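You operate a simulated robot arm through the tools that you are given. There is no shell and no other tool.

Carry out the task below with a simulated two-armed robot. There is one attempt and no reset: what you move stays moved.

JOB
Latch the green hose stub, blow it clear, shut the air, then put the small blue cap on.
Fine: open the air and hold the blow button till the lamp lights.

Only the result counts: the job must be done as asked and must still hold three seconds after the hand-in. Knocking over, shifting, dropping, spilling or breaking anything else fails it. Lids that push on must go on centred and level and be pressed home; caps that screw on are set level and turned clockwise until they are tight.

ROBOT AND FRAMES
Two 7-joint arms with fingered hands on one trunk that stands fixed in place. Base frame: the origin is at the foot of the trunk, x ahead of it, y to its left, z up. Lengths are in m, angles in rad, forces in N, time in s.
The left shoulder is at [0.104, 0.182, 1.046], the right one opposite. With the tool pointing down near the work surface each hand reaches from about 0.48 to 0.88 m from the base axis, measured 20 degrees to its own side. Payload 3.8 kg a hand.
The TCP of each hand is the grasp point between the finger pads, 0.03 m short of the fingertips. In the tool frame z runs along the fingers and y along their closing line. The gripper opens to 0.104 m; its body begins 0.035 m behind the TCP. The gripper is a hand of 4 fingers: y runs from the thumb to the fingers, the wrist lies at [-0.017, -0.104, -0.178] in the tool frame, and closing takes about 1.5 s.
Orientation is told as [roll, pitch, yaw] about the base's x, y, z axes, in that order, counted from this pose: with the fingers straight down and the wrist toward the robot, the tool's x, y and z point along [0, 1, 0], [1, 0, 0] and [0, 0, -1] of the base frame.

CONTROLS
- The arms move only by the tool play_rows. It takes "left_increments", "right_increments" or both (then of equal length, played together; a hand with none holds still); each is a list of rows, each a list of 7 numbers: the shift along the base's x, y, z in m, then the turn, a rotation vector about the base's x, y, z in rad, then the gripper command, from -1 (shut) to 1 (fully open), values between in proportion. In form: [[tx, ty, tz, ax, ay, az, claw], ...]. A call has 1 to 20 rows; each row is the pose to reach, as a shift and turn from the pose commanded when the call began. Rows are played at 5 a second. More than 0.05 m and 0.15 rad between two rows, or a gripper value outside its range, and nothing of the call is played. A pose out of reach is approached as far as the arm can. The call stops where the force on the tool passes 70 N (or 10 N more than at its start, if that is more) or the arm is blocked; 0.2 s more then pass. The fingers move at their own pace (about 0.072 m/s each) and stop on an object; they squeeze with about 28 N. The grip force told is the motor's: it shows also when the fingers shut on nothing. Time passes only in rows, and 0.2 s behind the last, so rows that repeat a pose let the fingers close. The reply holds the time, the measured pose of the TCP, the force on the tool along the base axes, the opening and the grip force, in the units named above and with some noise, with the torque about the TCP (base axes, N m) and any sound that the robot's microphone picked up.
- Cameras (640 x 400 px; columns grow to the right, rows downward): "scene" is now at [0.196, -0.0489, 1.2343]; the picture's right is [-0.52, -0.85, 0.00], its down [-0.40, 0.25, -0.88] and it looks along [0.75, -0.46, -0.47] (base axes); focal length 214 px, centre (320, 200). "left" rides on the left gripper at [-0.066, -0.09, -0.126] in its tool frame; the picture's right is [-0.78, -0.30, 0.56], its down [0.57, -0.70, 0.42] and it looks along [0.27, 0.65, 0.71] (tool axes); focal length 275 px, centre (320, 200). "right" rides on the right gripper at [0.066, -0.09, -0.126] in its tool frame; the picture's right is [-0.78, 0.30, -0.56], its down [-0.57, -0.70, 0.42] and it looks along [-0.26, 0.65, 0.71] (tool axes); focal length 275 px, centre (320, 200). There is no depth. A picture from a camera that has moved, and an enlarged one, comes with that camera's place and axes in the base frame and with its lens.
- snapshot(camera): a new picture of that camera. It takes no simulated time.
- raise_lower(by): moves the trunk up (or, below 0, down) by that many m; the arms and the scene camera ride with it, the base frame stays. It gives what a move gives, with no picture.
- preshape(shape, hand): the hand has 4 fingers and takes this shape, open, in about a second: jaw (thumb against the fingers, like two jaws); tri (thumb and two fingers); tip (a fingertip pinch); poke (one finger out to press); point (the index stretched); flat (the hand flat); cup (the hand cupped); fist (a fist). The gripper value then closes the fingers along that shape, each until it touches; the sizes above hold for jaw. It gives what a move gives, with no picture.
- turn_head(pan, tilt): turns the head with the scene camera to pan (to the left, within 1.501 rad either way) and tilt (down, from -0.506 to 1.204), counted from straight ahead of the robot (the tilt from the chest, where the trunk bows). It gives what a move gives.
- inspect(camera, box): a new picture of the part [left, top, right, bottom] of that camera's present view, enlarged. It takes no simulated time.
- sign_off(): hands the job in; it is judged then, once.

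Places have to be worked out from the pictures, the camera data and where the tool is seen. Open the grippers and draw the arms clear of the work before you hand the job in, unless the task says otherwise.

The tools are called after "Request:" by a JSON object that holds its "api" and its "payload". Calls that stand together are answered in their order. play_rows: Moves the arms, as the interface text tells. Its arguments: {"type":"object","properties":{"left_increments":{"type":"array","items":{"type":"array","items":{"type":"number"}}},"right_increments":{"type":"array","items":{"type":"array","items":{"type":"number"}}}},"required":[]} The other tools are called the same way: raise_lower (by) moves the trunk up or down; preshape (shape, hand) gives the hand a shape; turn_head (pan, tilt) turns the head that bears the scene camera; snapshot (camera) takes a picture; inspect (camera, box) takes an enlarged picture of a part of a camera's view; sign_off () hands the job in.

At the start:

```text
t: 0.0
left_tool_pos: [0.5335, -0.0147, 1.2046]
left_orientation: [0.0, -0.001, -0.001]
left_wrist_force: [0.0, 0.9, 0.1]
left_wrist_torque: [-0.02, 0.01, 0.01]
left_gripper_width: 0.104
left_gripper_force: 0.1
left_shape: jaw
right_tool_pos: [0.4254, -0.417, 1.2114]
right_orientation: [0.001, 0.001, -0.002]
right_wrist_force: [0.3, 0.1, 0.0]
right_wrist_torque: [0.01, 0.02, 0.0]
right_gripper_width: 0.1037
right_gripper_force: 0.0
right_shape: jaw
trunk travel left (down, up): [-0.2, 0.556]
head pan, tilt (commanded): [-0.55, 0.49]
```

scene: 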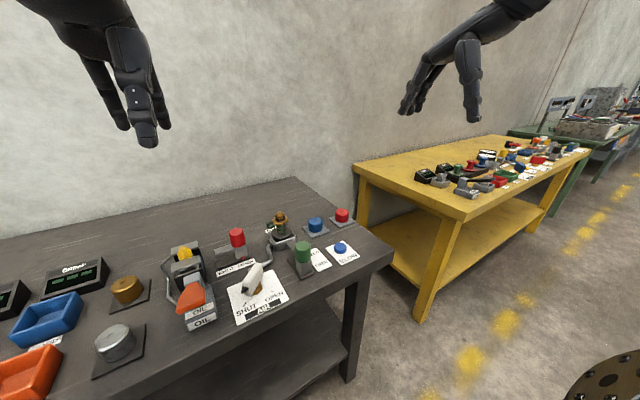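
right: 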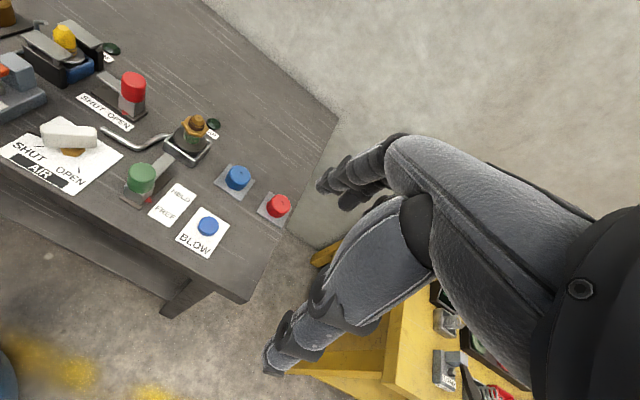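
left: 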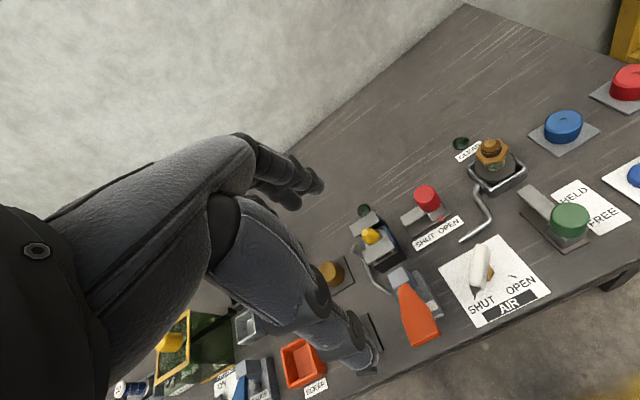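

I start by looking closely at the bench with the cameras before moving anything.

Request:
{"api": "inspect", "payload": {"camera": "scene", "box": [140, 190, 400, 350]}}

Request:
{"api": "inspect", "payload": {"camera": "left", "box": [320, 60, 640, 340]}}

Request:
{"api": "inspect", "payload": {"camera": "right", "box": [0, 0, 320, 300]}}

```text
2.46 times, centred on (270, 270) of scene
camera zoom: at [0.196, -0.0489, 1.2343], right [-0.52, -0.85, 0.0], down [-0.4, 0.25, -0.88], along [0.75, -0.46, -0.47], focal length 528 px, centre (443, 28)
```

zoom: 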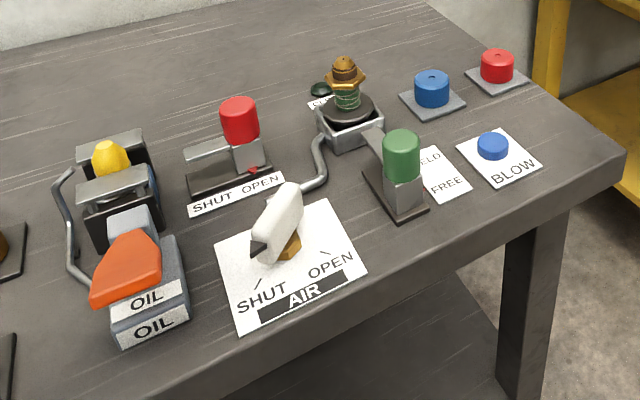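

```text
1.43 times, centred on (480, 200) of left
camera zoom: at [0.4444, -0.0797, 1.3303], right [-0.3, -0.78, -0.56], down [-0.7, 0.57, -0.42], along [0.65, 0.27, -0.71], focal length 393 px, centre (91, 200)
```

zoom: 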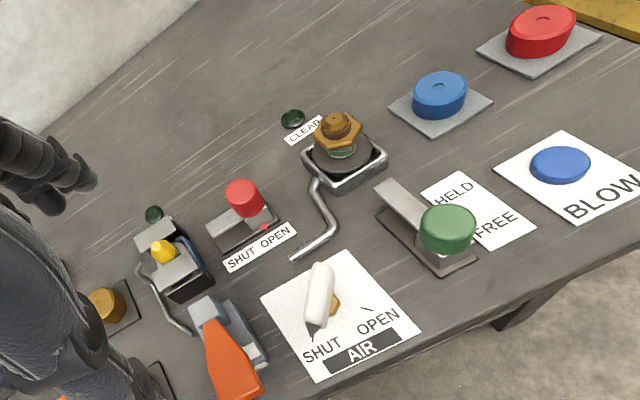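

```text
1.33 times, centred on (160, 150) of right
camera zoom: at [0.3363, -0.3517, 1.3377], right [0.3, -0.78, 0.56], down [-0.7, -0.57, -0.42], along [0.65, -0.26, -0.71], focal length 367 px, centre (533, 267)
```

zoom: 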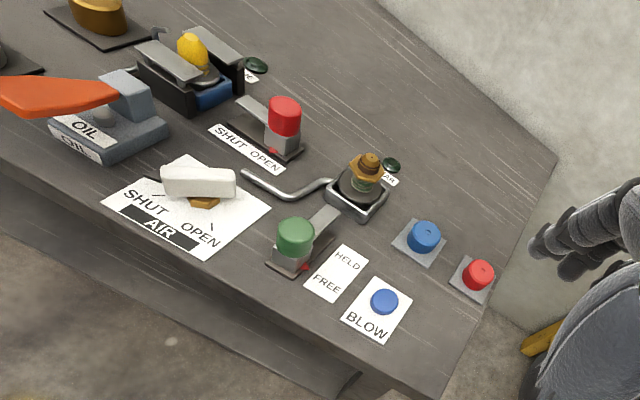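

The bench holds a green-knobbed slider (HELD/FREE), an AIR valve with a white handle, a BLOW button and coloured caps. I turn the head to see the rest of the bench and get better views.

Request:
{"api": "turn_head", "payload": {"pan": -0.3, "tilt": 0.85}}

Request:
{"api": "snapshot", "payload": {"camera": "scene"}}

Request:
{"api": "inspect", "payload": {"camera": "right", "box": [80, 90, 240, 190]}}

Request:
{"api": "inspect", "payload": {"camera": "left", "box": [440, 110, 640, 250]}}

```text
t: 0.8
left_tool_pos: [0.534, -0.0136, 1.2043]
left_orientation: [0.0, -0.002, 0.002]
left_wrist_force: [-1.0, 0.2, 0.4]
left_wrist_torque: [0.02, 0.0, 0.03]
left_gripper_width: 0.1037
left_gripper_force: 0.1
left_shape: jaw
right_tool_pos: [0.4254, -0.4171, 1.2121]
right_orientation: [-0.001, 0.001, -0.001]
right_wrist_force: [-0.1, -0.1, -0.8]
right_wrist_torque: [0.0, 0.02, 0.01]
right_gripper_width: 0.1037
right_gripper_force: 0.0
right_shape: jaw
trunk travel left (down, up): [-0.2, 0.556]
head pan, tilt (commanded): [-0.3, 0.85]
```

```text
taken
camera scene: at [0.1929, -0.0244, 1.2036], right [-0.3, -0.96, 0.0], down [-0.72, 0.22, -0.66], along [0.63, -0.2, -0.75], focal length 214 px, centre (320, 200)
```

scene: 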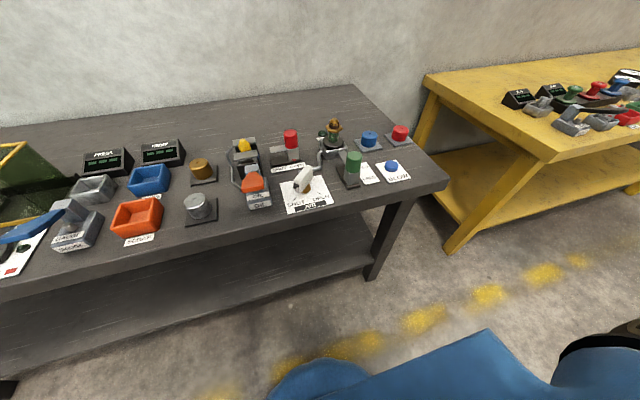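

```text
4.00 times, centred on (160, 140) of right
camera zoom: at [0.3363, -0.3517, 1.3377], right [0.3, -0.78, 0.56], down [-0.7, -0.57, -0.42], along [0.65, -0.26, -0.71], focal length 1101 px, centre (960, 440)
```

zoom: 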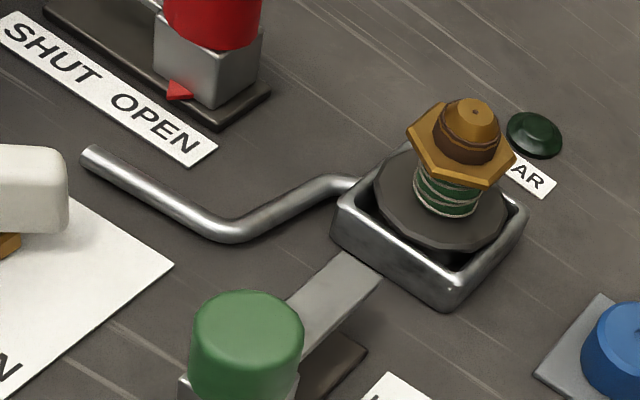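

```text
2.86 times, centred on (540, 180) of left
camera zoom: at [0.4444, -0.0797, 1.3303], right [-0.3, -0.78, -0.56], down [-0.7, 0.57, -0.42], along [0.65, 0.27, -0.71], focal length 786 px, centre (-309, 257)
```

zoom: 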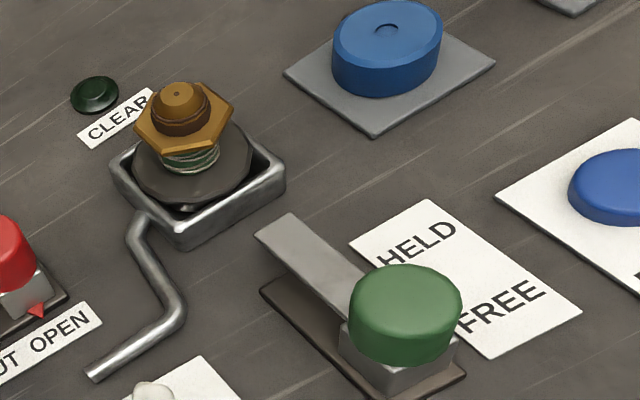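

The layout is clear; I zoom the scene camera on the stub, latch, valve and caps to measure them accurately.

Request:
{"api": "inspect", "payload": {"camera": "scene", "box": [310, 110, 390, 160]}}

Request:
{"api": "inspect", "payload": {"camera": "scene", "box": [340, 120, 420, 190]}}

Request:
{"api": "inspect", "payload": {"camera": "scene", "box": [265, 145, 365, 215]}}

Request:
{"api": "inspect", "payload": {"camera": "scene", "box": [0, 110, 270, 280]}}

```text
8.00 times, centred on (350, 135) of scene
camera zoom: at [0.1929, -0.0244, 1.2036], right [-0.3, -0.96, 0.0], down [-0.72, 0.22, -0.66], along [0.63, -0.2, -0.75], focal length 1716 px, centre (80, 720)
```

zoom: 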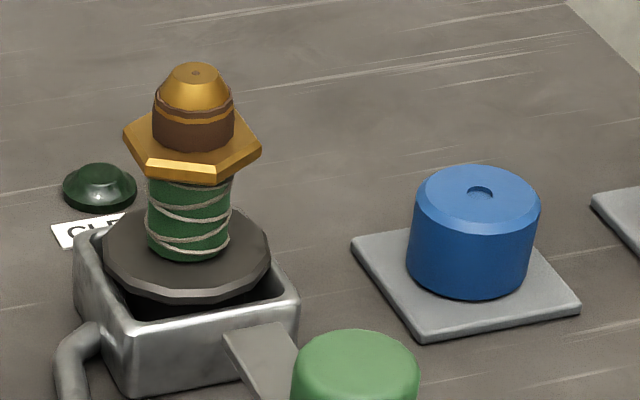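

```text
5.71 times, centred on (380, 155) of scene
camera zoom: at [0.1929, -0.0244, 1.2036], right [-0.3, -0.96, 0.0], down [-0.72, 0.22, -0.66], along [0.63, -0.2, -0.75], focal length 1226 px, centre (-23, 457)
```

zoom: 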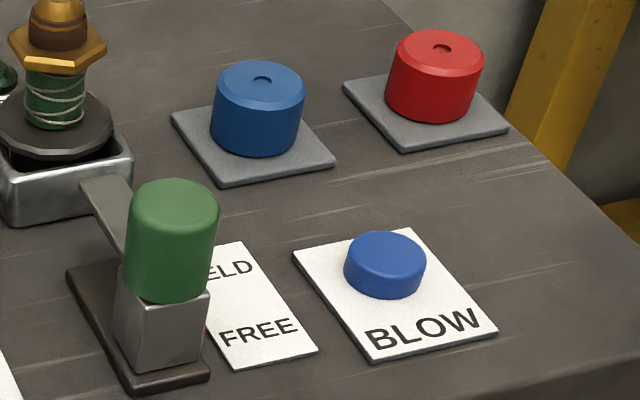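

```text
5.71 times, centred on (315, 180) of scene
camera zoom: at [0.1929, -0.0244, 1.2036], right [-0.3, -0.96, 0.0], down [-0.72, 0.22, -0.66], along [0.63, -0.2, -0.75], focal length 1226 px, centre (349, 314)
```

zoom: 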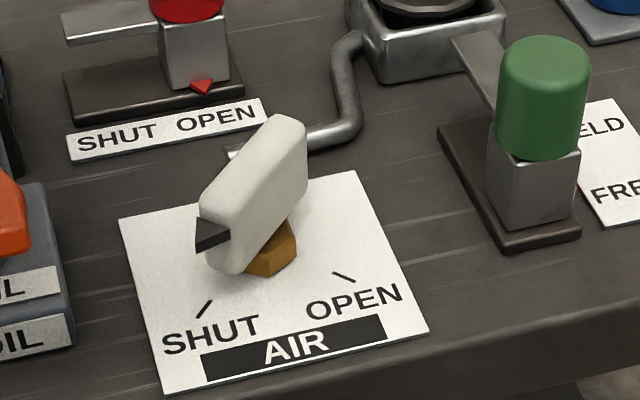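

```text
2.35 times, centred on (135, 195) of scene
camera zoom: at [0.1929, -0.0244, 1.2036], right [-0.3, -0.96, 0.0], down [-0.72, 0.22, -0.66], along [0.63, -0.2, -0.75], focal length 505 px, centre (755, 212)
```

zoom: 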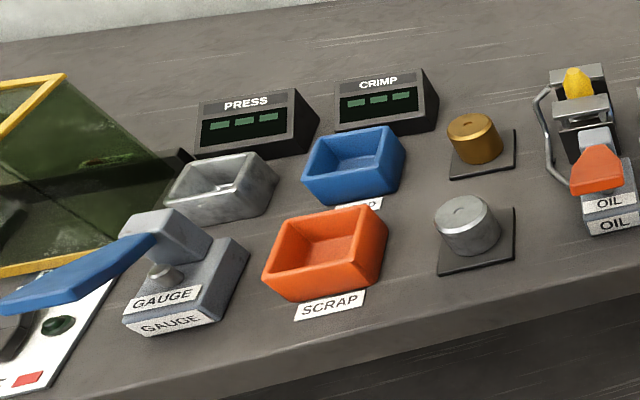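

I estimate: table top z≈0.80, AIR pivot ≈(0.585,-0.101), green knob ≈(0.563,-0.223, top 0.88), BLOW ≈(0.578,-0.35,0.823), blue cap ≈(0.711,-0.346, top 0.84), stub ≈(0.71,-0.224, tip 0.905). I zoom further on the stub tip and caps to see whether the cap screws or pushes on.

Request:
{"api": "inspect", "payload": {"camera": "scene", "box": [322, 114, 346, 129]}}

Request:
{"api": "inspect", "payload": {"camera": "scene", "box": [355, 120, 415, 157]}}

Request:
{"api": "inspect", "payload": {"camera": "right", "box": [180, 105, 230, 165]}}

Request:
{"api": "snapshot", "payload": {"camera": "left"}}

```text
16.00 times, centred on (334, 122) of scene
camera zoom: at [0.1929, -0.0244, 1.2036], right [-0.3, -0.96, 0.0], down [-0.72, 0.22, -0.66], along [0.63, -0.2, -0.75], focal length 3432 px, centre (96, 1456)
```

zoom: 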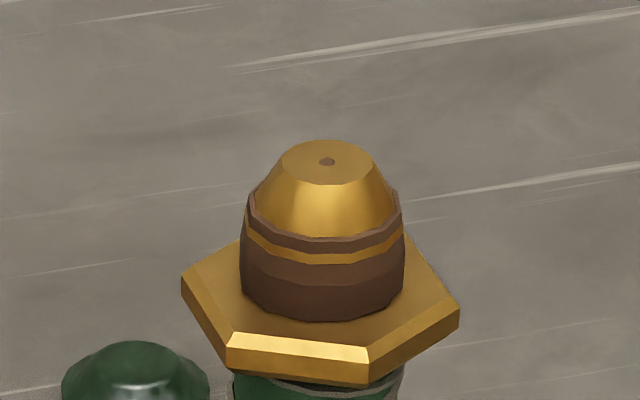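

```text
10.67 times, centred on (385, 138) of scene
camera zoom: at [0.1929, -0.0244, 1.2036], right [-0.3, -0.96, 0.0], down [-0.72, 0.22, -0.66], along [0.63, -0.2, -0.75], focal length 2288 px, centre (-373, 856)
```

zoom: 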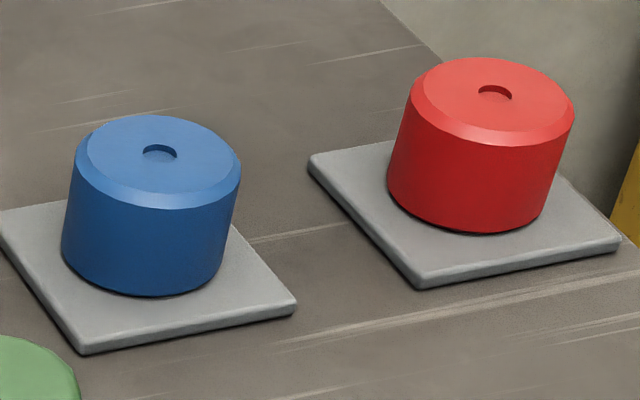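

```text
6.67 times, centred on (205, 135) of right
camera zoom: at [0.3363, -0.3517, 1.3377], right [0.3, -0.78, 0.56], down [-0.7, -0.57, -0.42], along [0.65, -0.26, -0.71], focal length 1835 px, centre (1087, 633)
```

zoom: 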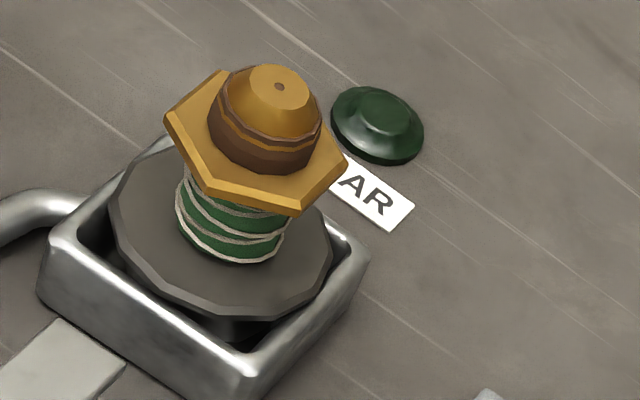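

```text
taken
camera left: at [0.4444, -0.0797, 1.3303], right [-0.3, -0.78, -0.56], down [-0.7, 0.57, -0.42], along [0.65, 0.27, -0.71], focal length 275 px, centre (320, 200)
```

left: 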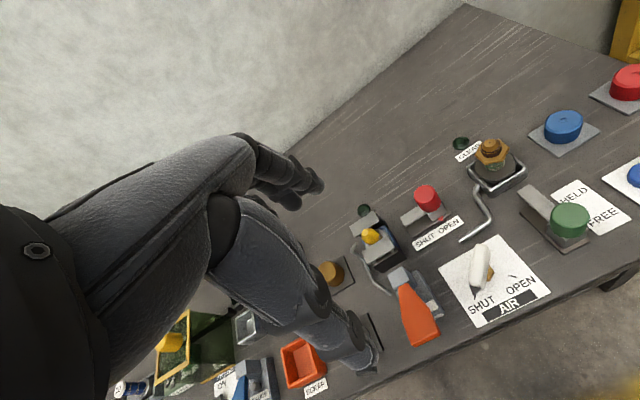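

The tip carries what look like thread ridges, so the cap probably screws on. I'll use the right hand in "poke" shape for pushing the latch, valve and button; shape it and look where the fingertip is.

Request:
{"api": "preshape", "payload": {"hand": "right", "shape": "poke"}}

Request:
{"api": "turn_head", "payload": {"pan": -0.7, "tilt": 0.5}}

Request:
{"api": "snapshot", "payload": {"camera": "scene"}}

Request:
{"api": "snapshot", "payload": {"camera": "right"}}

```text
t: 1.7
left_tool_pos: [0.5333, -0.0147, 1.2034]
left_orientation: [0.0, 0.0, -0.002]
left_wrist_force: [0.1, 0.9, -0.2]
left_wrist_torque: [0.01, 0.03, 0.0]
left_gripper_width: 0.1036
left_gripper_force: 0.0
left_shape: jaw
right_tool_pos: [0.4246, -0.4178, 1.2118]
right_orientation: [-0.001, 0.001, -0.001]
right_wrist_force: [-1.0, 0.4, 0.3]
right_wrist_torque: [0.01, -0.02, -0.02]
right_gripper_width: 0.0
right_gripper_force: 0.0
right_shape: poke
trunk travel left (down, up): [-0.2, 0.556]
head pan, tilt (commanded): [-0.3, 0.85]
```

```text
t: 2.6
left_tool_pos: [0.534, -0.0143, 1.2041]
left_orientation: [0.001, 0.0, -0.001]
left_wrist_force: [-0.9, -0.5, -0.5]
left_wrist_torque: [0.02, 0.01, -0.01]
left_gripper_width: 0.1033
left_gripper_force: 0.0
left_shape: jaw
right_tool_pos: [0.4246, -0.419, 1.2122]
right_orientation: [0.001, -0.001, 0.001]
right_wrist_force: [-0.4, 1.4, -0.1]
right_wrist_torque: [0.04, -0.02, -0.01]
right_gripper_width: 0.0
right_gripper_force: 0.1
right_shape: poke
trunk travel left (down, up): [-0.2, 0.556]
head pan, tilt (commanded): [-0.7, 0.499]
```

```text
taken
camera scene: at [0.1879, -0.0598, 1.2334], right [-0.64, -0.77, 0.0], down [-0.37, 0.31, -0.88], along [0.67, -0.56, -0.48], focal length 214 px, centre (320, 200)
```

scene: 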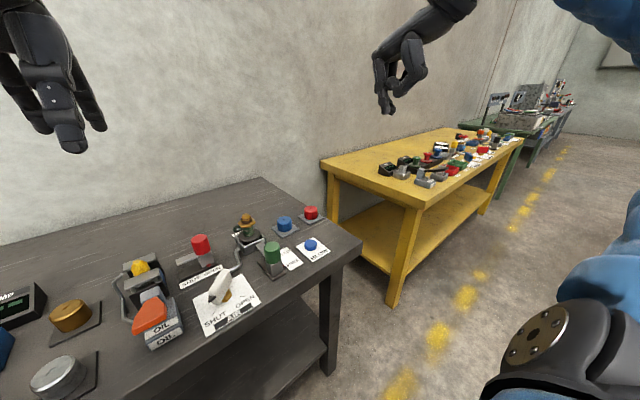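

```text
taken
camera right: at [0.3363, -0.3517, 1.3377], right [0.3, -0.78, 0.56], down [-0.7, -0.57, -0.42], along [0.65, -0.26, -0.71], focal length 275 px, centre (320, 200)
```

right: 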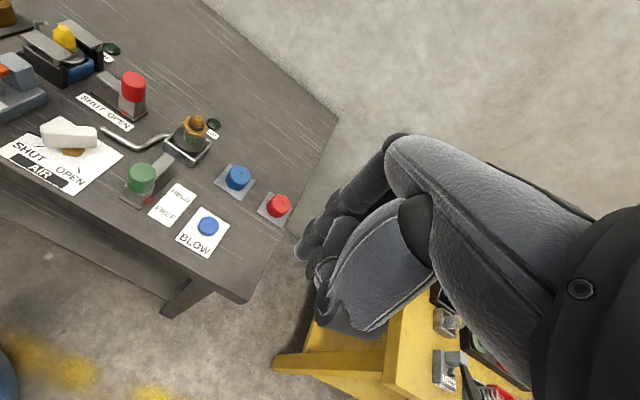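

I zoom on the right hand to locate the poking fingertip.

Request:
{"api": "inspect", "payload": {"camera": "scene", "box": [350, 10, 470, 125]}}

Request:
{"api": "inspect", "payload": {"camera": "right", "box": [270, 120, 470, 350]}}

```text
3.48 times, centred on (410, 68) of scene
camera zoom: at [0.1879, -0.0598, 1.2334], right [-0.64, -0.77, 0.0], down [-0.37, 0.31, -0.88], along [0.67, -0.56, -0.48], focal length 746 px, centre (7, 661)
```

zoom: 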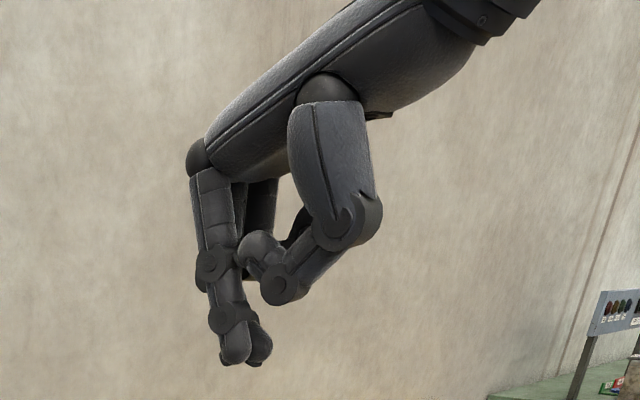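

```text
1.74 times, centred on (370, 235) of right
camera zoom: at [0.3363, -0.3517, 1.3377], right [0.3, -0.78, 0.56], down [-0.7, -0.57, -0.42], along [0.65, -0.26, -0.71], focal length 479 px, centre (233, 139)
```

zoom: 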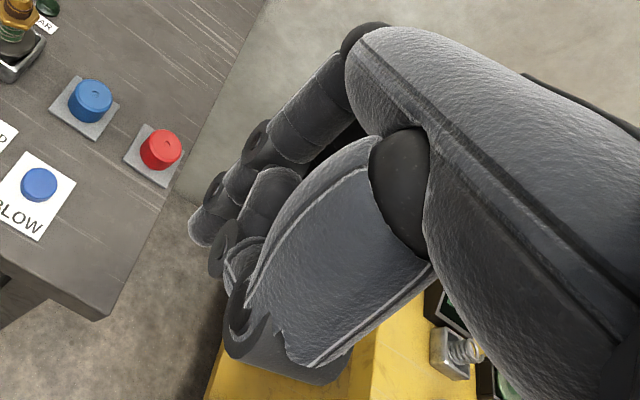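

The poke tip is hard to place exactly; a closed jaw keeps its tips on the tool axis, which is more predictable. I switch the right hand back to jaw, close it, and bring it above and behind the green knob.

Request:
{"api": "preshape", "payload": {"hand": "right", "shape": "jaw"}}

Request:
{"api": "play_rows", "payload": {"right_increments": [[0.0, 0.02, -0.02, 0, 0, 0, -1], [0.0, 0.05, -0.05, 0, 0, 0, -1], [0.0, 0.08, -0.08, 0, 0, 0, -1], [0.01, 0.11, -0.11, 0, 0, 0, -1], [0.02, 0.14, -0.14, 0, 0, 0, -1], [0.03, 0.17, -0.17, 0, 0, 0, -1], [0.04, 0.194, -0.2, 0, 0, 0, -1], [0.045, 0.194, -0.21, 0, 0, 0, -1], [0.045, 0.194, -0.21, 0, 0, 0, -1]]}}

Request:
{"api": "turn_head", "payload": {"pan": -0.4, "tilt": 0.7}}

Request:
{"api": "snapshot", "payload": {"camera": "scene"}}

Request:
{"api": "snapshot", "payload": {"camera": "right"}}

Request:
{"api": "snapshot", "payload": {"camera": "left"}}

```text
t: 3.5
left_tool_pos: [0.5339, -0.0159, 1.2053]
left_orientation: [-0.001, 0.001, 0.001]
left_wrist_force: [0.6, 0.0, 0.1]
left_wrist_torque: [-0.02, 0.02, 0.01]
left_gripper_width: 0.1036
left_gripper_force: 0.2
left_shape: jaw
right_tool_pos: [0.4248, -0.4184, 1.2123]
right_orientation: [0.0, 0.001, 0.0]
right_wrist_force: [-0.6, -0.2, -0.1]
right_wrist_torque: [0.0, -0.01, 0.02]
right_gripper_width: 0.104
right_gripper_force: 0.0
right_shape: jaw
trunk travel left (down, up): [-0.2, 0.556]
head pan, tilt (commanded): [-0.7, 0.499]
```

```text
t: 5.5
left_tool_pos: [0.5347, -0.0136, 1.2063]
left_orientation: [0.0, 0.0, 0.004]
left_wrist_force: [0.4, 0.0, 0.2]
left_wrist_torque: [-0.01, -0.03, 0.02]
left_gripper_width: 0.1037
left_gripper_force: 0.0
left_shape: jaw
right_tool_pos: [0.4711, -0.2242, 1.0001]
right_orientation: [-0.001, -0.001, 0.004]
right_wrist_force: [0.5, -0.2, 0.8]
right_wrist_torque: [-0.01, -0.04, -0.03]
right_gripper_width: 0.0002
right_gripper_force: 28.2
right_shape: jaw
trunk travel left (down, up): [-0.2, 0.556]
head pan, tilt (commanded): [-0.7, 0.499]
```

```text
t: 6.3
left_tool_pos: [0.5332, -0.0148, 1.2039]
left_orientation: [-0.001, -0.001, 0.001]
left_wrist_force: [0.1, 0.1, 0.1]
left_wrist_torque: [-0.03, 0.01, -0.02]
left_gripper_width: 0.1038
left_gripper_force: 0.0
left_shape: jaw
right_tool_pos: [0.4706, -0.2244, 1.0022]
right_orientation: [0.0, 0.0, 0.0]
right_wrist_force: [-0.2, 0.6, 0.2]
right_wrist_torque: [0.01, 0.02, 0.04]
right_gripper_width: 0.0
right_gripper_force: 27.9
right_shape: jaw
trunk travel left (down, up): [-0.2, 0.556]
head pan, tilt (commanded): [-0.4, 0.7]
```

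```text
taken
camera scene: at [0.1965, -0.0343, 1.2158], right [-0.39, -0.92, 0.0], down [-0.59, 0.25, -0.77], along [0.7, -0.3, -0.64], focal length 214 px, centre (320, 200)
```

scene: 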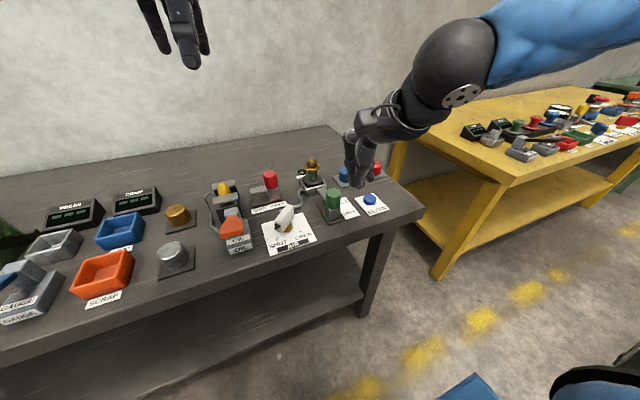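

```text
taken
camera right: at [0.3815, -0.1584, 1.1276], right [0.3, -0.78, 0.56], down [-0.7, -0.57, -0.42], along [0.65, -0.26, -0.71], focal length 275 px, centre (320, 200)
```

right: 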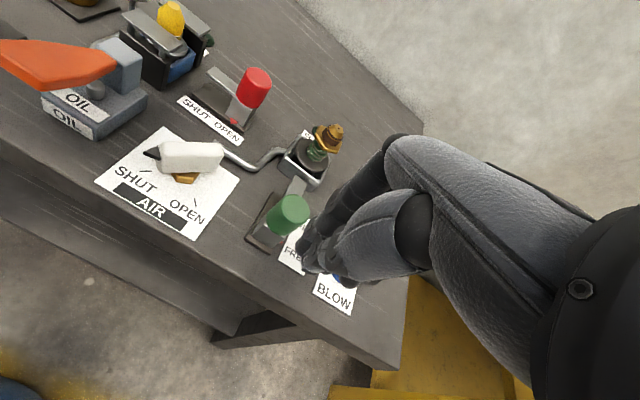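

```text
taken
camera left: at [0.4444, -0.0797, 1.3303], right [-0.3, -0.78, -0.56], down [-0.7, 0.57, -0.42], along [0.65, 0.27, -0.71], focal length 275 px, centre (320, 200)
```

left: 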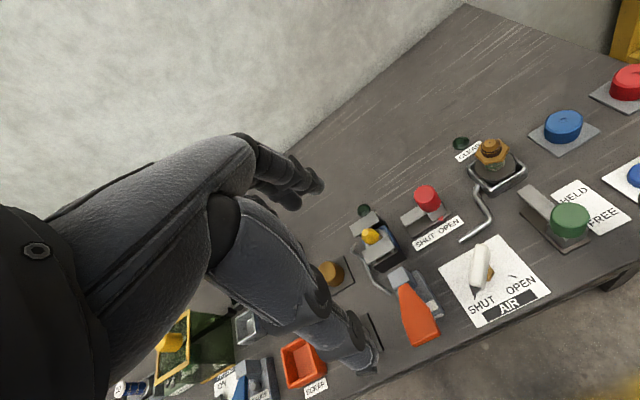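

The right hand is closed at (0.471,-0.224,1.002). I zoom to see the closed fingers' size and alignment with the green knob.

Request:
{"api": "inspect", "payload": {"camera": "scene", "box": [270, 90, 430, 230]}}

Request:
{"api": "inspect", "payload": {"camera": "right", "box": [230, 120, 450, 310]}}

```text
2.86 times, centred on (350, 160) of scene
camera zoom: at [0.1965, -0.0343, 1.2158], right [-0.39, -0.92, 0.0], down [-0.59, 0.25, -0.77], along [0.7, -0.3, -0.64], focal length 613 px, centre (234, 314)
```

zoom: 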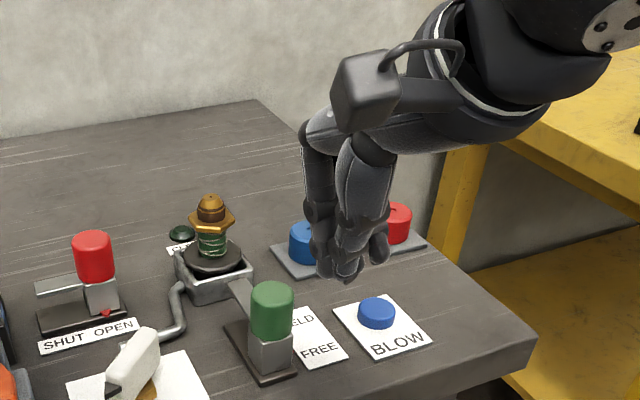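

```text
2.11 times, centred on (340, 215) of right
camera zoom: at [0.3815, -0.1584, 1.1276], right [0.3, -0.78, 0.56], down [-0.7, -0.57, -0.42], along [0.65, -0.26, -0.71], focal length 580 px, centre (278, 168)
```

zoom: 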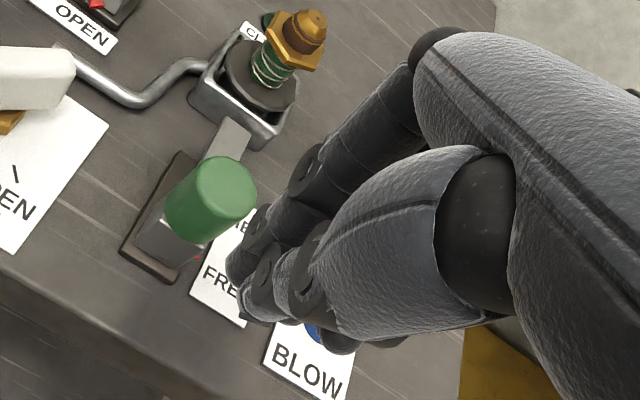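

The closed fingers line up with the green knob (≈(0.563,-0.223), top ≈0.89). I lower them behind the knob at block height.

Request:
{"api": "play_rows", "payload": {"right_increments": [[0, 0, -0.03, 0, 0, 0, -1], [0, 0, -0.07, 0, 0, 0, -1], [0, 0, -0.11, 0, 0, 0, -1], [0, 0, -0.14, 0, 0, 0, -1], [0.01, 0, -0.14, 0, 0, 0, -1], [0.02, 0.0, -0.14, 0, 0, 0, -1], [0.03, 0.0, -0.14, 0, 0, 0, -1]]}}

Request:
{"api": "inspect", "payload": {"camera": "scene", "box": [270, 130, 430, 250]}}

Request:
{"api": "inspect", "payload": {"camera": "right", "box": [200, 80, 450, 310]}}

```text
t: 7.9
left_tool_pos: [0.5356, -0.015, 1.2033]
left_orientation: [0.001, 0.001, -0.001]
left_wrist_force: [-0.4, -0.3, 0.4]
left_wrist_torque: [-0.03, 0.01, 0.02]
left_gripper_width: 0.1037
left_gripper_force: 0.0
left_shape: jaw
right_tool_pos: [0.5004, -0.2239, 0.8623]
right_orientation: [0.0, -0.001, 0.0]
right_wrist_force: [-0.3, 0.2, 0.6]
right_wrist_torque: [0.0, 0.03, 0.0]
right_gripper_width: 0.0
right_gripper_force: 28.0
right_shape: jaw
trunk travel left (down, up): [-0.2, 0.556]
head pan, tilt (commanded): [-0.4, 0.7]
```

```text
3.33 times, centred on (350, 190) of scene
camera zoom: at [0.1966, -0.0342, 1.2158], right [-0.39, -0.92, 0.0], down [-0.59, 0.25, -0.76], along [0.7, -0.3, -0.64], focal length 715 px, centre (220, 233)
```

zoom: 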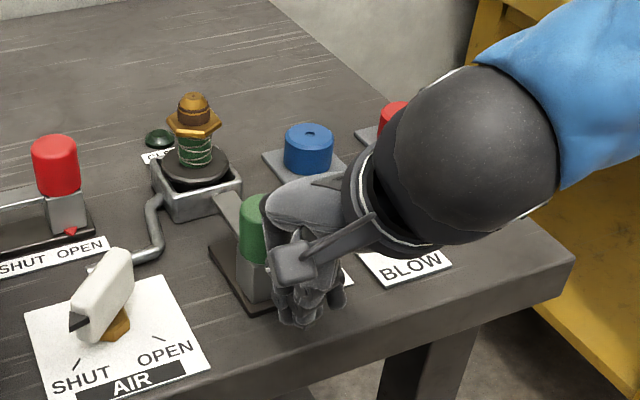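

```text
1.74 times, centred on (325, 195) of right
camera zoom: at [0.4115, -0.1576, 0.9879], right [0.3, -0.78, 0.56], down [-0.7, -0.57, -0.42], along [0.65, -0.26, -0.71], focal length 479 px, centre (311, 209)
```

zoom: 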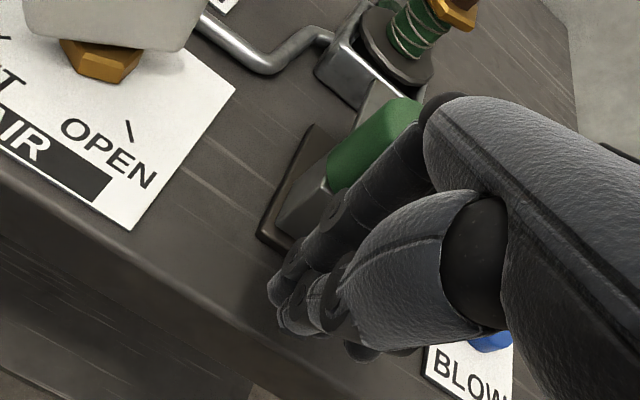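

The fingers are just behind the knob. I now push forward in small steps and watch the force.

Request:
{"api": "play_rows", "payload": {"right_increments": [[0.008, 0, 0, 0, 0, 0, -1], [0.016, 0, 0, 0, 0, 0, -1], [0.024, 0, 0, 0, 0, 0, -1], [0.03, 0, 0, 0, 0, 0, -1]]}}

Request:
{"api": "inspect", "payload": {"camera": "scene", "box": [270, 130, 430, 250]}}

Request:
{"api": "inspect", "payload": {"camera": "right", "box": [200, 80, 450, 310]}}

```text
t: 8.9
left_tool_pos: [0.5338, -0.0135, 1.2047]
left_orientation: [-0.001, 0.001, 0.0]
left_wrist_force: [0.2, -0.7, 0.4]
left_wrist_torque: [0.03, -0.03, 0.01]
left_gripper_width: 0.1036
left_gripper_force: 0.1
left_shape: jaw
right_tool_pos: [0.5307, -0.2224, 0.8622]
right_orientation: [0.001, 0.0, 0.003]
right_wrist_force: [0.3, -1.1, 0.3]
right_wrist_torque: [-0.01, -0.01, 0.01]
right_gripper_width: 0.0
right_gripper_force: 28.5
right_shape: jaw
trunk travel left (down, up): [-0.2, 0.556]
head pan, tilt (commanded): [-0.4, 0.7]
```

```text
3.33 times, centred on (350, 190) of scene
camera zoom: at [0.1966, -0.0342, 1.2158], right [-0.39, -0.92, 0.0], down [-0.59, 0.25, -0.76], along [0.7, -0.3, -0.64], focal length 715 px, centre (220, 233)
```

zoom: 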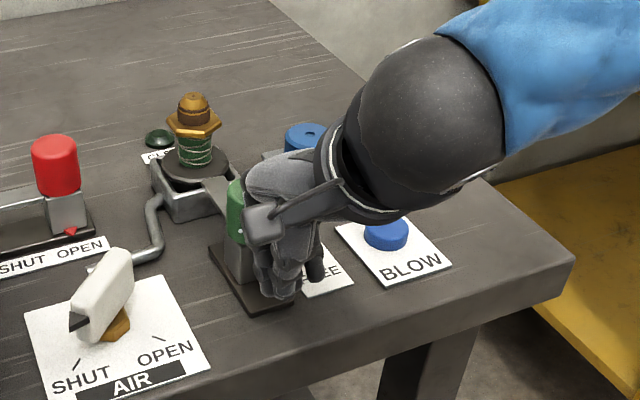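

```text
1.74 times, centred on (325, 195) of right
camera zoom: at [0.4417, -0.1572, 0.9882], right [0.3, -0.78, 0.56], down [-0.7, -0.57, -0.42], along [0.65, -0.26, -0.71], focal length 479 px, centre (311, 209)
```

zoom: 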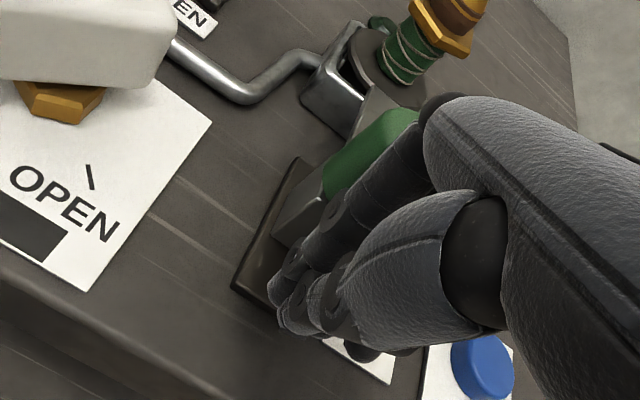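

The block slides with hardly any force and has moved part way. I keep pushing until it stops.

Request:
{"api": "play_rows", "payload": {"right_increments": [[0.006, 0, 0, 0, 0, 0, -1], [0.012, 0, 0, 0, 0, 0, -1], [0.017, 0, 0, 0, 0, 0, -1], [0.022, 0, 0, 0, 0, 0, -1]]}}

Request:
{"api": "inspect", "payload": {"camera": "scene", "box": [270, 130, 430, 250]}}

Request:
{"api": "inspect", "payload": {"camera": "right", "box": [200, 80, 450, 310]}}

Request:
{"api": "inspect", "payload": {"camera": "left", "box": [440, 110, 640, 250]}}

```text
t: 9.9
left_tool_pos: [0.533, -0.0146, 1.2044]
left_orientation: [-0.002, 0.0, -0.001]
left_wrist_force: [0.9, -0.4, 0.3]
left_wrist_torque: [0.04, 0.03, 0.0]
left_gripper_width: 0.1036
left_gripper_force: 0.0
left_shape: jaw
right_tool_pos: [0.5514, -0.2247, 0.8614]
right_orientation: [0.0, 0.001, 0.001]
right_wrist_force: [-2.0, -0.8, -0.3]
right_wrist_torque: [0.0, -0.01, 0.01]
right_gripper_width: 0.0001
right_gripper_force: 28.5
right_shape: jaw
trunk travel left (down, up): [-0.2, 0.556]
head pan, tilt (commanded): [-0.4, 0.7]
```

```text
3.33 times, centred on (350, 190) of scene
camera zoom: at [0.1964, -0.0343, 1.2158], right [-0.39, -0.92, 0.0], down [-0.59, 0.25, -0.76], along [0.7, -0.3, -0.64], focal length 715 px, centre (220, 233)
```

zoom: 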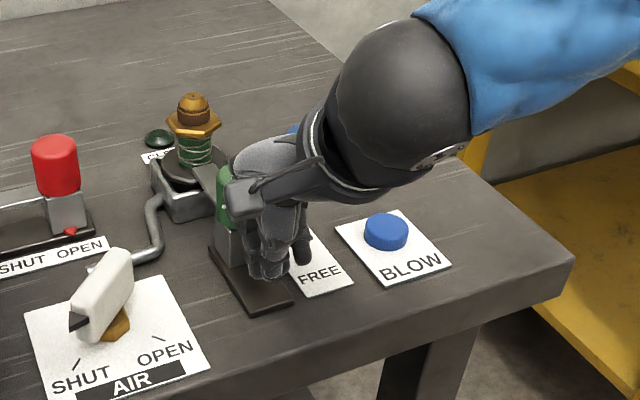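

```text
1.74 times, centred on (325, 195) of right
camera zoom: at [0.4631, -0.1577, 0.9879], right [0.3, -0.78, 0.56], down [-0.7, -0.57, -0.42], along [0.65, -0.26, -0.71], focal length 479 px, centre (311, 209)
```

zoom: 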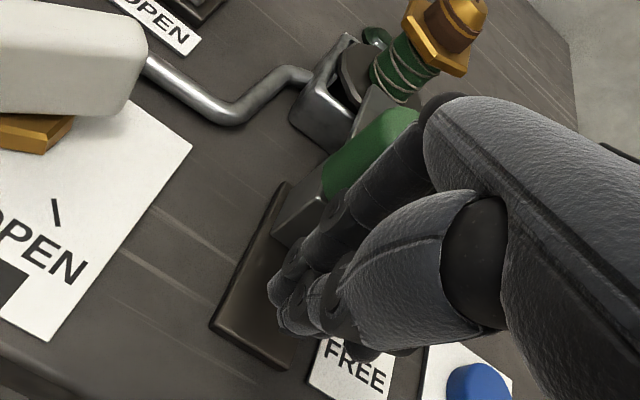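

```text
2.86 times, centred on (540, 180) of left
camera zoom: at [0.4443, -0.0797, 1.3303], right [-0.3, -0.78, -0.56], down [-0.7, 0.57, -0.42], along [0.65, 0.27, -0.71], focal length 786 px, centre (-309, 257)
```

zoom: 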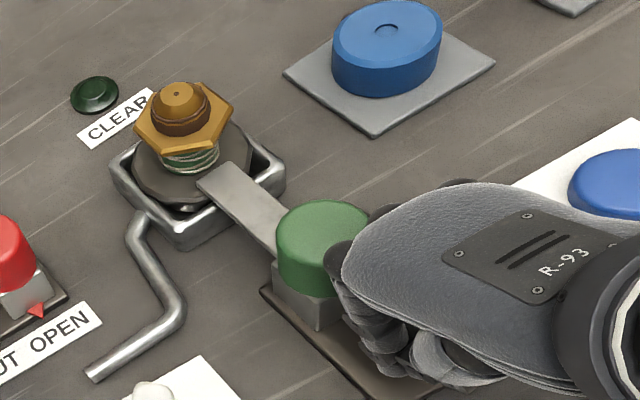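

The bolt is now over the stub's flange and the block nears the end of its plate. I push a little further until force rises.

Request:
{"api": "play_rows", "payload": {"right_increments": [[0.003, 0, 0, 0, 0, 0, -1], [0.006, 0, 0, 0, 0, 0, -1], [0.009, 0, 0, 0, 0, 0, -1], [0.011, 0, 0, 0, 0, 0, -1]]}}

Request:
{"api": "inspect", "payload": {"camera": "left", "box": [440, 110, 640, 250]}}

```text
t: 10.9
left_tool_pos: [0.527, -0.0147, 1.2077]
left_orientation: [0.001, -0.006, 0.001]
left_wrist_force: [0.2, 0.4, 0.3]
left_wrist_torque: [0.0, 0.04, 0.04]
left_gripper_width: 0.1036
left_gripper_force: 0.2
left_shape: jaw
right_tool_pos: [0.5566, -0.2243, 0.8625]
right_orientation: [0.0, 0.003, 0.002]
right_wrist_force: [-46.3, -6.1, 6.9]
right_wrist_torque: [0.08, -1.55, -0.6]
right_gripper_width: 0.0001
right_gripper_force: 28.0
right_shape: jaw
trunk travel left (down, up): [-0.2, 0.556]
head pan, tilt (commanded): [-0.4, 0.7]
```

```text
2.86 times, centred on (540, 180) of left
camera zoom: at [0.4379, -0.0805, 1.3326], right [-0.29, -0.78, -0.56], down [-0.7, 0.57, -0.43], along [0.65, 0.27, -0.71], focal length 786 px, centre (-309, 257)
```

zoom: 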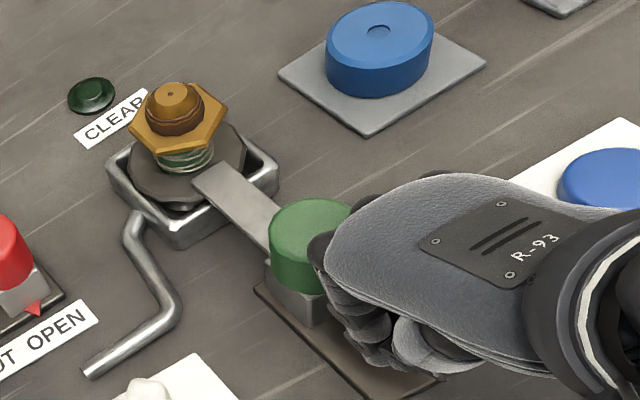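

The slider hit its end stop (46 N). I back off and rise, then check the latch pointer.

Request:
{"api": "play_rows", "payload": {"right_increments": [[-0.02, 0, 0, 0, 0, 0, -1], [-0.05, 0, 0, 0, 0, 0, -1], [-0.06, 0, 0.04, 0, 0, 0, -1], [-0.06, -0.03, 0.08, 0, 0, 0, -1], [-0.06, -0.07, 0.11, 0, 0, 0, -1], [-0.06, -0.1, 0.14, 0, 0, 0, -1]]}}

Request:
{"api": "inspect", "payload": {"camera": "scene", "box": [270, 130, 430, 250]}}

Request:
{"api": "inspect", "payload": {"camera": "left", "box": [440, 110, 640, 250]}}

Request:
{"api": "snapshot", "payload": {"camera": "right"}}

```text
t: 12.3
left_tool_pos: [0.5329, -0.0144, 1.2063]
left_orientation: [0.001, 0.0, 0.002]
left_wrist_force: [0.0, 0.6, -1.7]
left_wrist_torque: [0.01, -0.03, -0.01]
left_gripper_width: 0.1038
left_gripper_force: 0.0
left_shape: jaw
right_tool_pos: [0.5031, -0.3235, 1.0005]
right_orientation: [0.001, 0.0, 0.001]
right_wrist_force: [-0.5, -1.1, -0.8]
right_wrist_torque: [0.02, 0.01, -0.01]
right_gripper_width: 0.0
right_gripper_force: 27.5
right_shape: jaw
trunk travel left (down, up): [-0.2, 0.556]
head pan, tilt (commanded): [-0.4, 0.7]
```

```text
3.33 times, centred on (350, 190) of scene
camera zoom: at [0.1961, -0.0345, 1.2159], right [-0.39, -0.92, 0.0], down [-0.59, 0.25, -0.76], along [0.7, -0.3, -0.64], focal length 715 px, centre (220, 233)
```

zoom: 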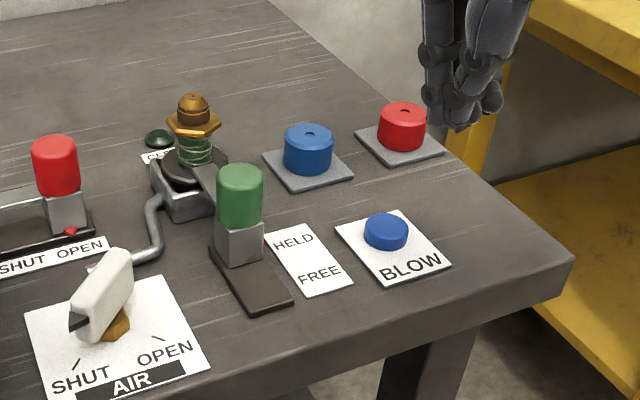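

```text
2.86 times, centred on (540, 180) of left
camera zoom: at [0.4439, -0.0799, 1.3305], right [-0.3, -0.78, -0.56], down [-0.7, 0.57, -0.42], along [0.65, 0.27, -0.71], focal length 786 px, centre (-309, 257)
```

zoom: 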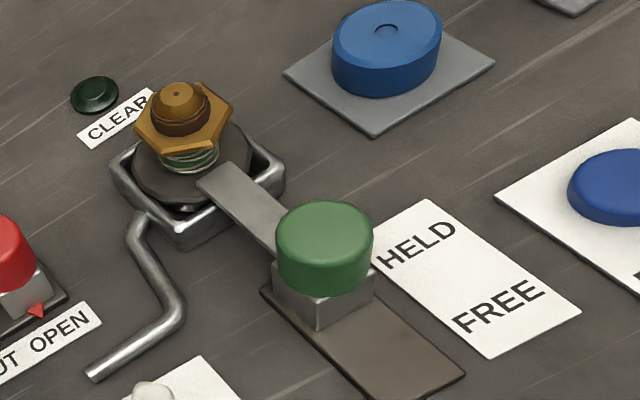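

```text
taken
camera right: at [0.4142, -0.2581, 1.1269], right [0.3, -0.78, 0.56], down [-0.7, -0.57, -0.42], along [0.65, -0.26, -0.71], focal length 275 px, centre (320, 200)
```

right: 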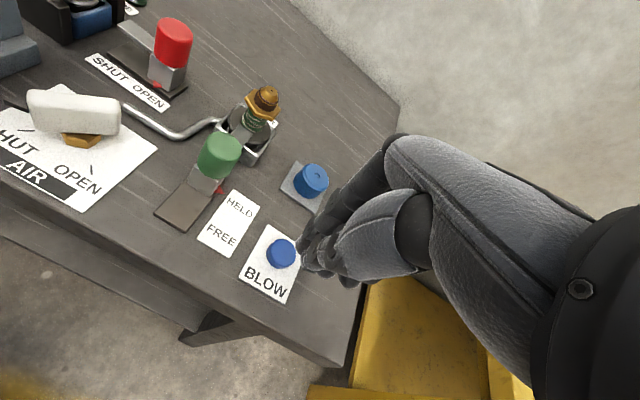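

The latch pointer stands at HELD. Next the AIR valve: I zoom on its handle from all three cameras to measure it.

Request:
{"api": "inspect", "payload": {"camera": "scene", "box": [260, 180, 340, 240]}}

Request:
{"api": "inspect", "payload": {"camera": "left", "box": [430, 220, 560, 330]}}

Request:
{"api": "inspect", "payload": {"camera": "right", "box": [0, 60, 180, 220]}}

```text
6.67 times, centred on (300, 210) of scene
camera zoom: at [0.1961, -0.0345, 1.2159], right [-0.39, -0.92, 0.0], down [-0.59, 0.25, -0.76], along [0.7, -0.3, -0.64], focal length 1430 px, centre (453, 133)
```

zoom: 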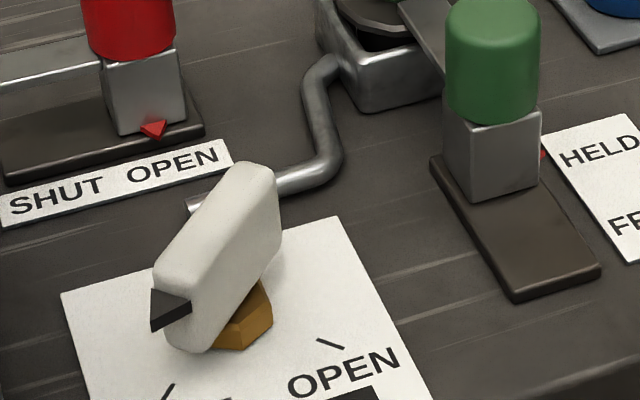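

```text
3.64 times, centred on (495, 275) of left
camera zoom: at [0.4439, -0.0799, 1.3305], right [-0.3, -0.78, -0.56], down [-0.7, 0.57, -0.42], along [0.65, 0.27, -0.71], focal length 1001 px, centre (-316, -73)
```

zoom: 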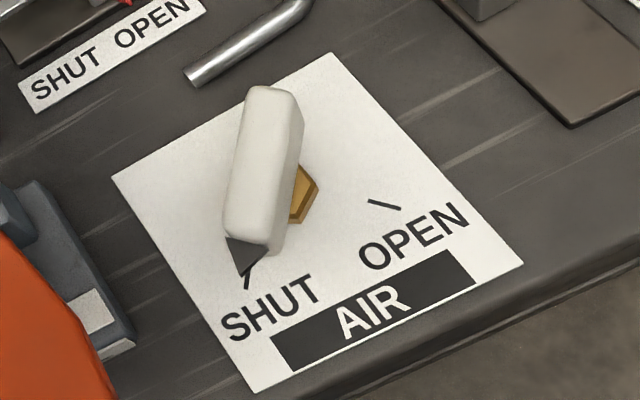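

```text
2.50 times, centred on (90, 140) of right
camera zoom: at [0.4142, -0.2581, 1.1269], right [0.3, -0.78, 0.56], down [-0.7, -0.57, -0.42], along [0.65, -0.26, -0.71], focal length 688 px, centre (895, 350)
```

zoom: 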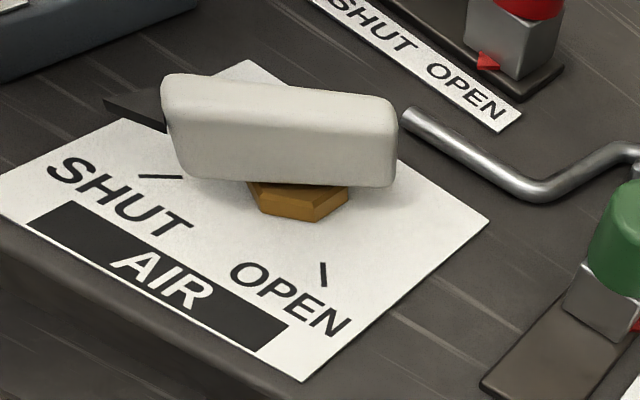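

The handle is a bar about 0.065 m long on a pivot near (0.577,-0.100), top z≈0.866; SHUT→OPEN is a 90° counter-clockwise turn (from above). I'll push its far end with one finger, so I bring the right hand where two cameras can see it and try the "point" shape.

Request:
{"api": "play_rows", "payload": {"right_increments": [[0.01, 0.02, 0.01, 0, 0, 0, -1], [0.03, 0.05, 0.03, 0, 0, 0, -1], [0.05, 0.08, 0.05, 0, 0, 0, -1]]}}

Request:
{"api": "preshape", "payload": {"hand": "right", "shape": "point"}}

Request:
{"api": "snapshot", "payload": {"camera": "left"}}

Request:
{"api": "inspect", "payload": {"camera": "scene", "box": [280, 60, 440, 200]}}

Request:
{"api": "snapshot", "payload": {"camera": "right"}}

```text
t: 13.1
left_tool_pos: [0.534, -0.0129, 1.2043]
left_orientation: [0.0, 0.0, 0.0]
left_wrist_force: [-0.6, 0.0, 0.5]
left_wrist_torque: [-0.03, 0.0, -0.01]
left_gripper_width: 0.1036
left_gripper_force: 0.1
left_shape: jaw
right_tool_pos: [0.5551, -0.2428, 1.0506]
right_orientation: [0.001, 0.002, 0.001]
right_wrist_force: [0.2, 0.0, 0.1]
right_wrist_torque: [-0.02, 0.01, 0.0]
right_gripper_width: 0.0001
right_gripper_force: 27.9
right_shape: jaw
trunk travel left (down, up): [-0.2, 0.556]
head pan, tilt (commanded): [-0.4, 0.7]
```

```text
t: 14.0
left_tool_pos: [0.5349, -0.0148, 1.2047]
left_orientation: [0.001, 0.0, -0.001]
left_wrist_force: [0.2, -0.1, -0.3]
left_wrist_torque: [0.0, 0.01, -0.01]
left_gripper_width: 0.1038
left_gripper_force: 0.0
left_shape: jaw
right_tool_pos: [0.5542, -0.2439, 1.0517]
right_orientation: [0.0, 0.0, -0.001]
right_wrist_force: [-0.3, -0.5, 0.0]
right_wrist_torque: [0.01, -0.01, -0.01]
right_gripper_width: 0.0001
right_gripper_force: 0.0
right_shape: point
trunk travel left (down, up): [-0.2, 0.556]
head pan, tilt (commanded): [-0.4, 0.7]
```

```text
taken
camera left: at [0.4444, -0.0797, 1.3303], right [-0.3, -0.78, -0.56], down [-0.7, 0.57, -0.42], along [0.65, 0.27, -0.71], focal length 275 px, centre (320, 200)
```

left: 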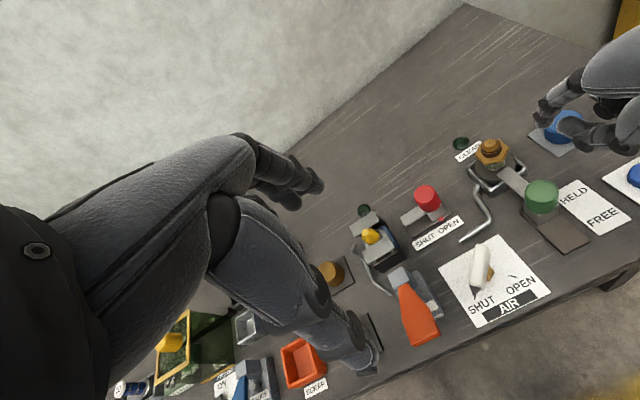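

```text
2.86 times, centred on (360, 130) of scene
camera zoom: at [0.1965, -0.0343, 1.2158], right [-0.39, -0.92, 0.0], down [-0.59, 0.25, -0.76], along [0.7, -0.3, -0.64], focal length 613 px, centre (206, 400)
```

zoom: 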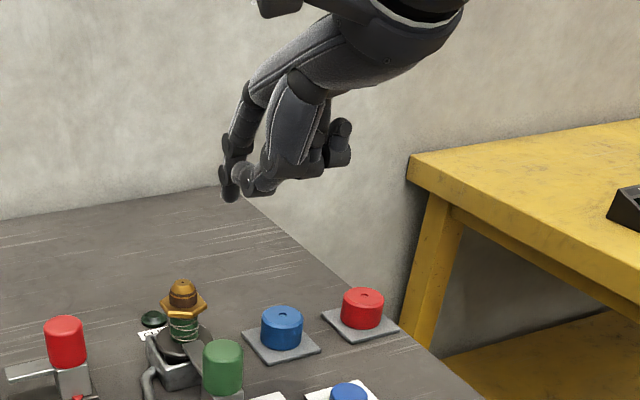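

```text
taken
camera right: at [0.465, -0.1776, 1.1769], right [0.3, -0.78, 0.56], down [-0.7, -0.57, -0.42], along [0.65, -0.26, -0.71], focal length 275 px, centre (320, 200)
```

right: 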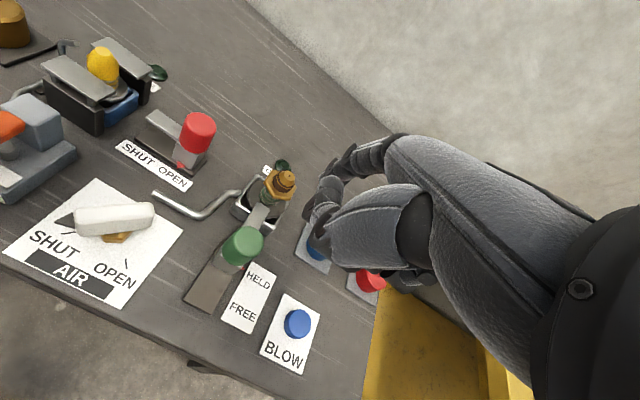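

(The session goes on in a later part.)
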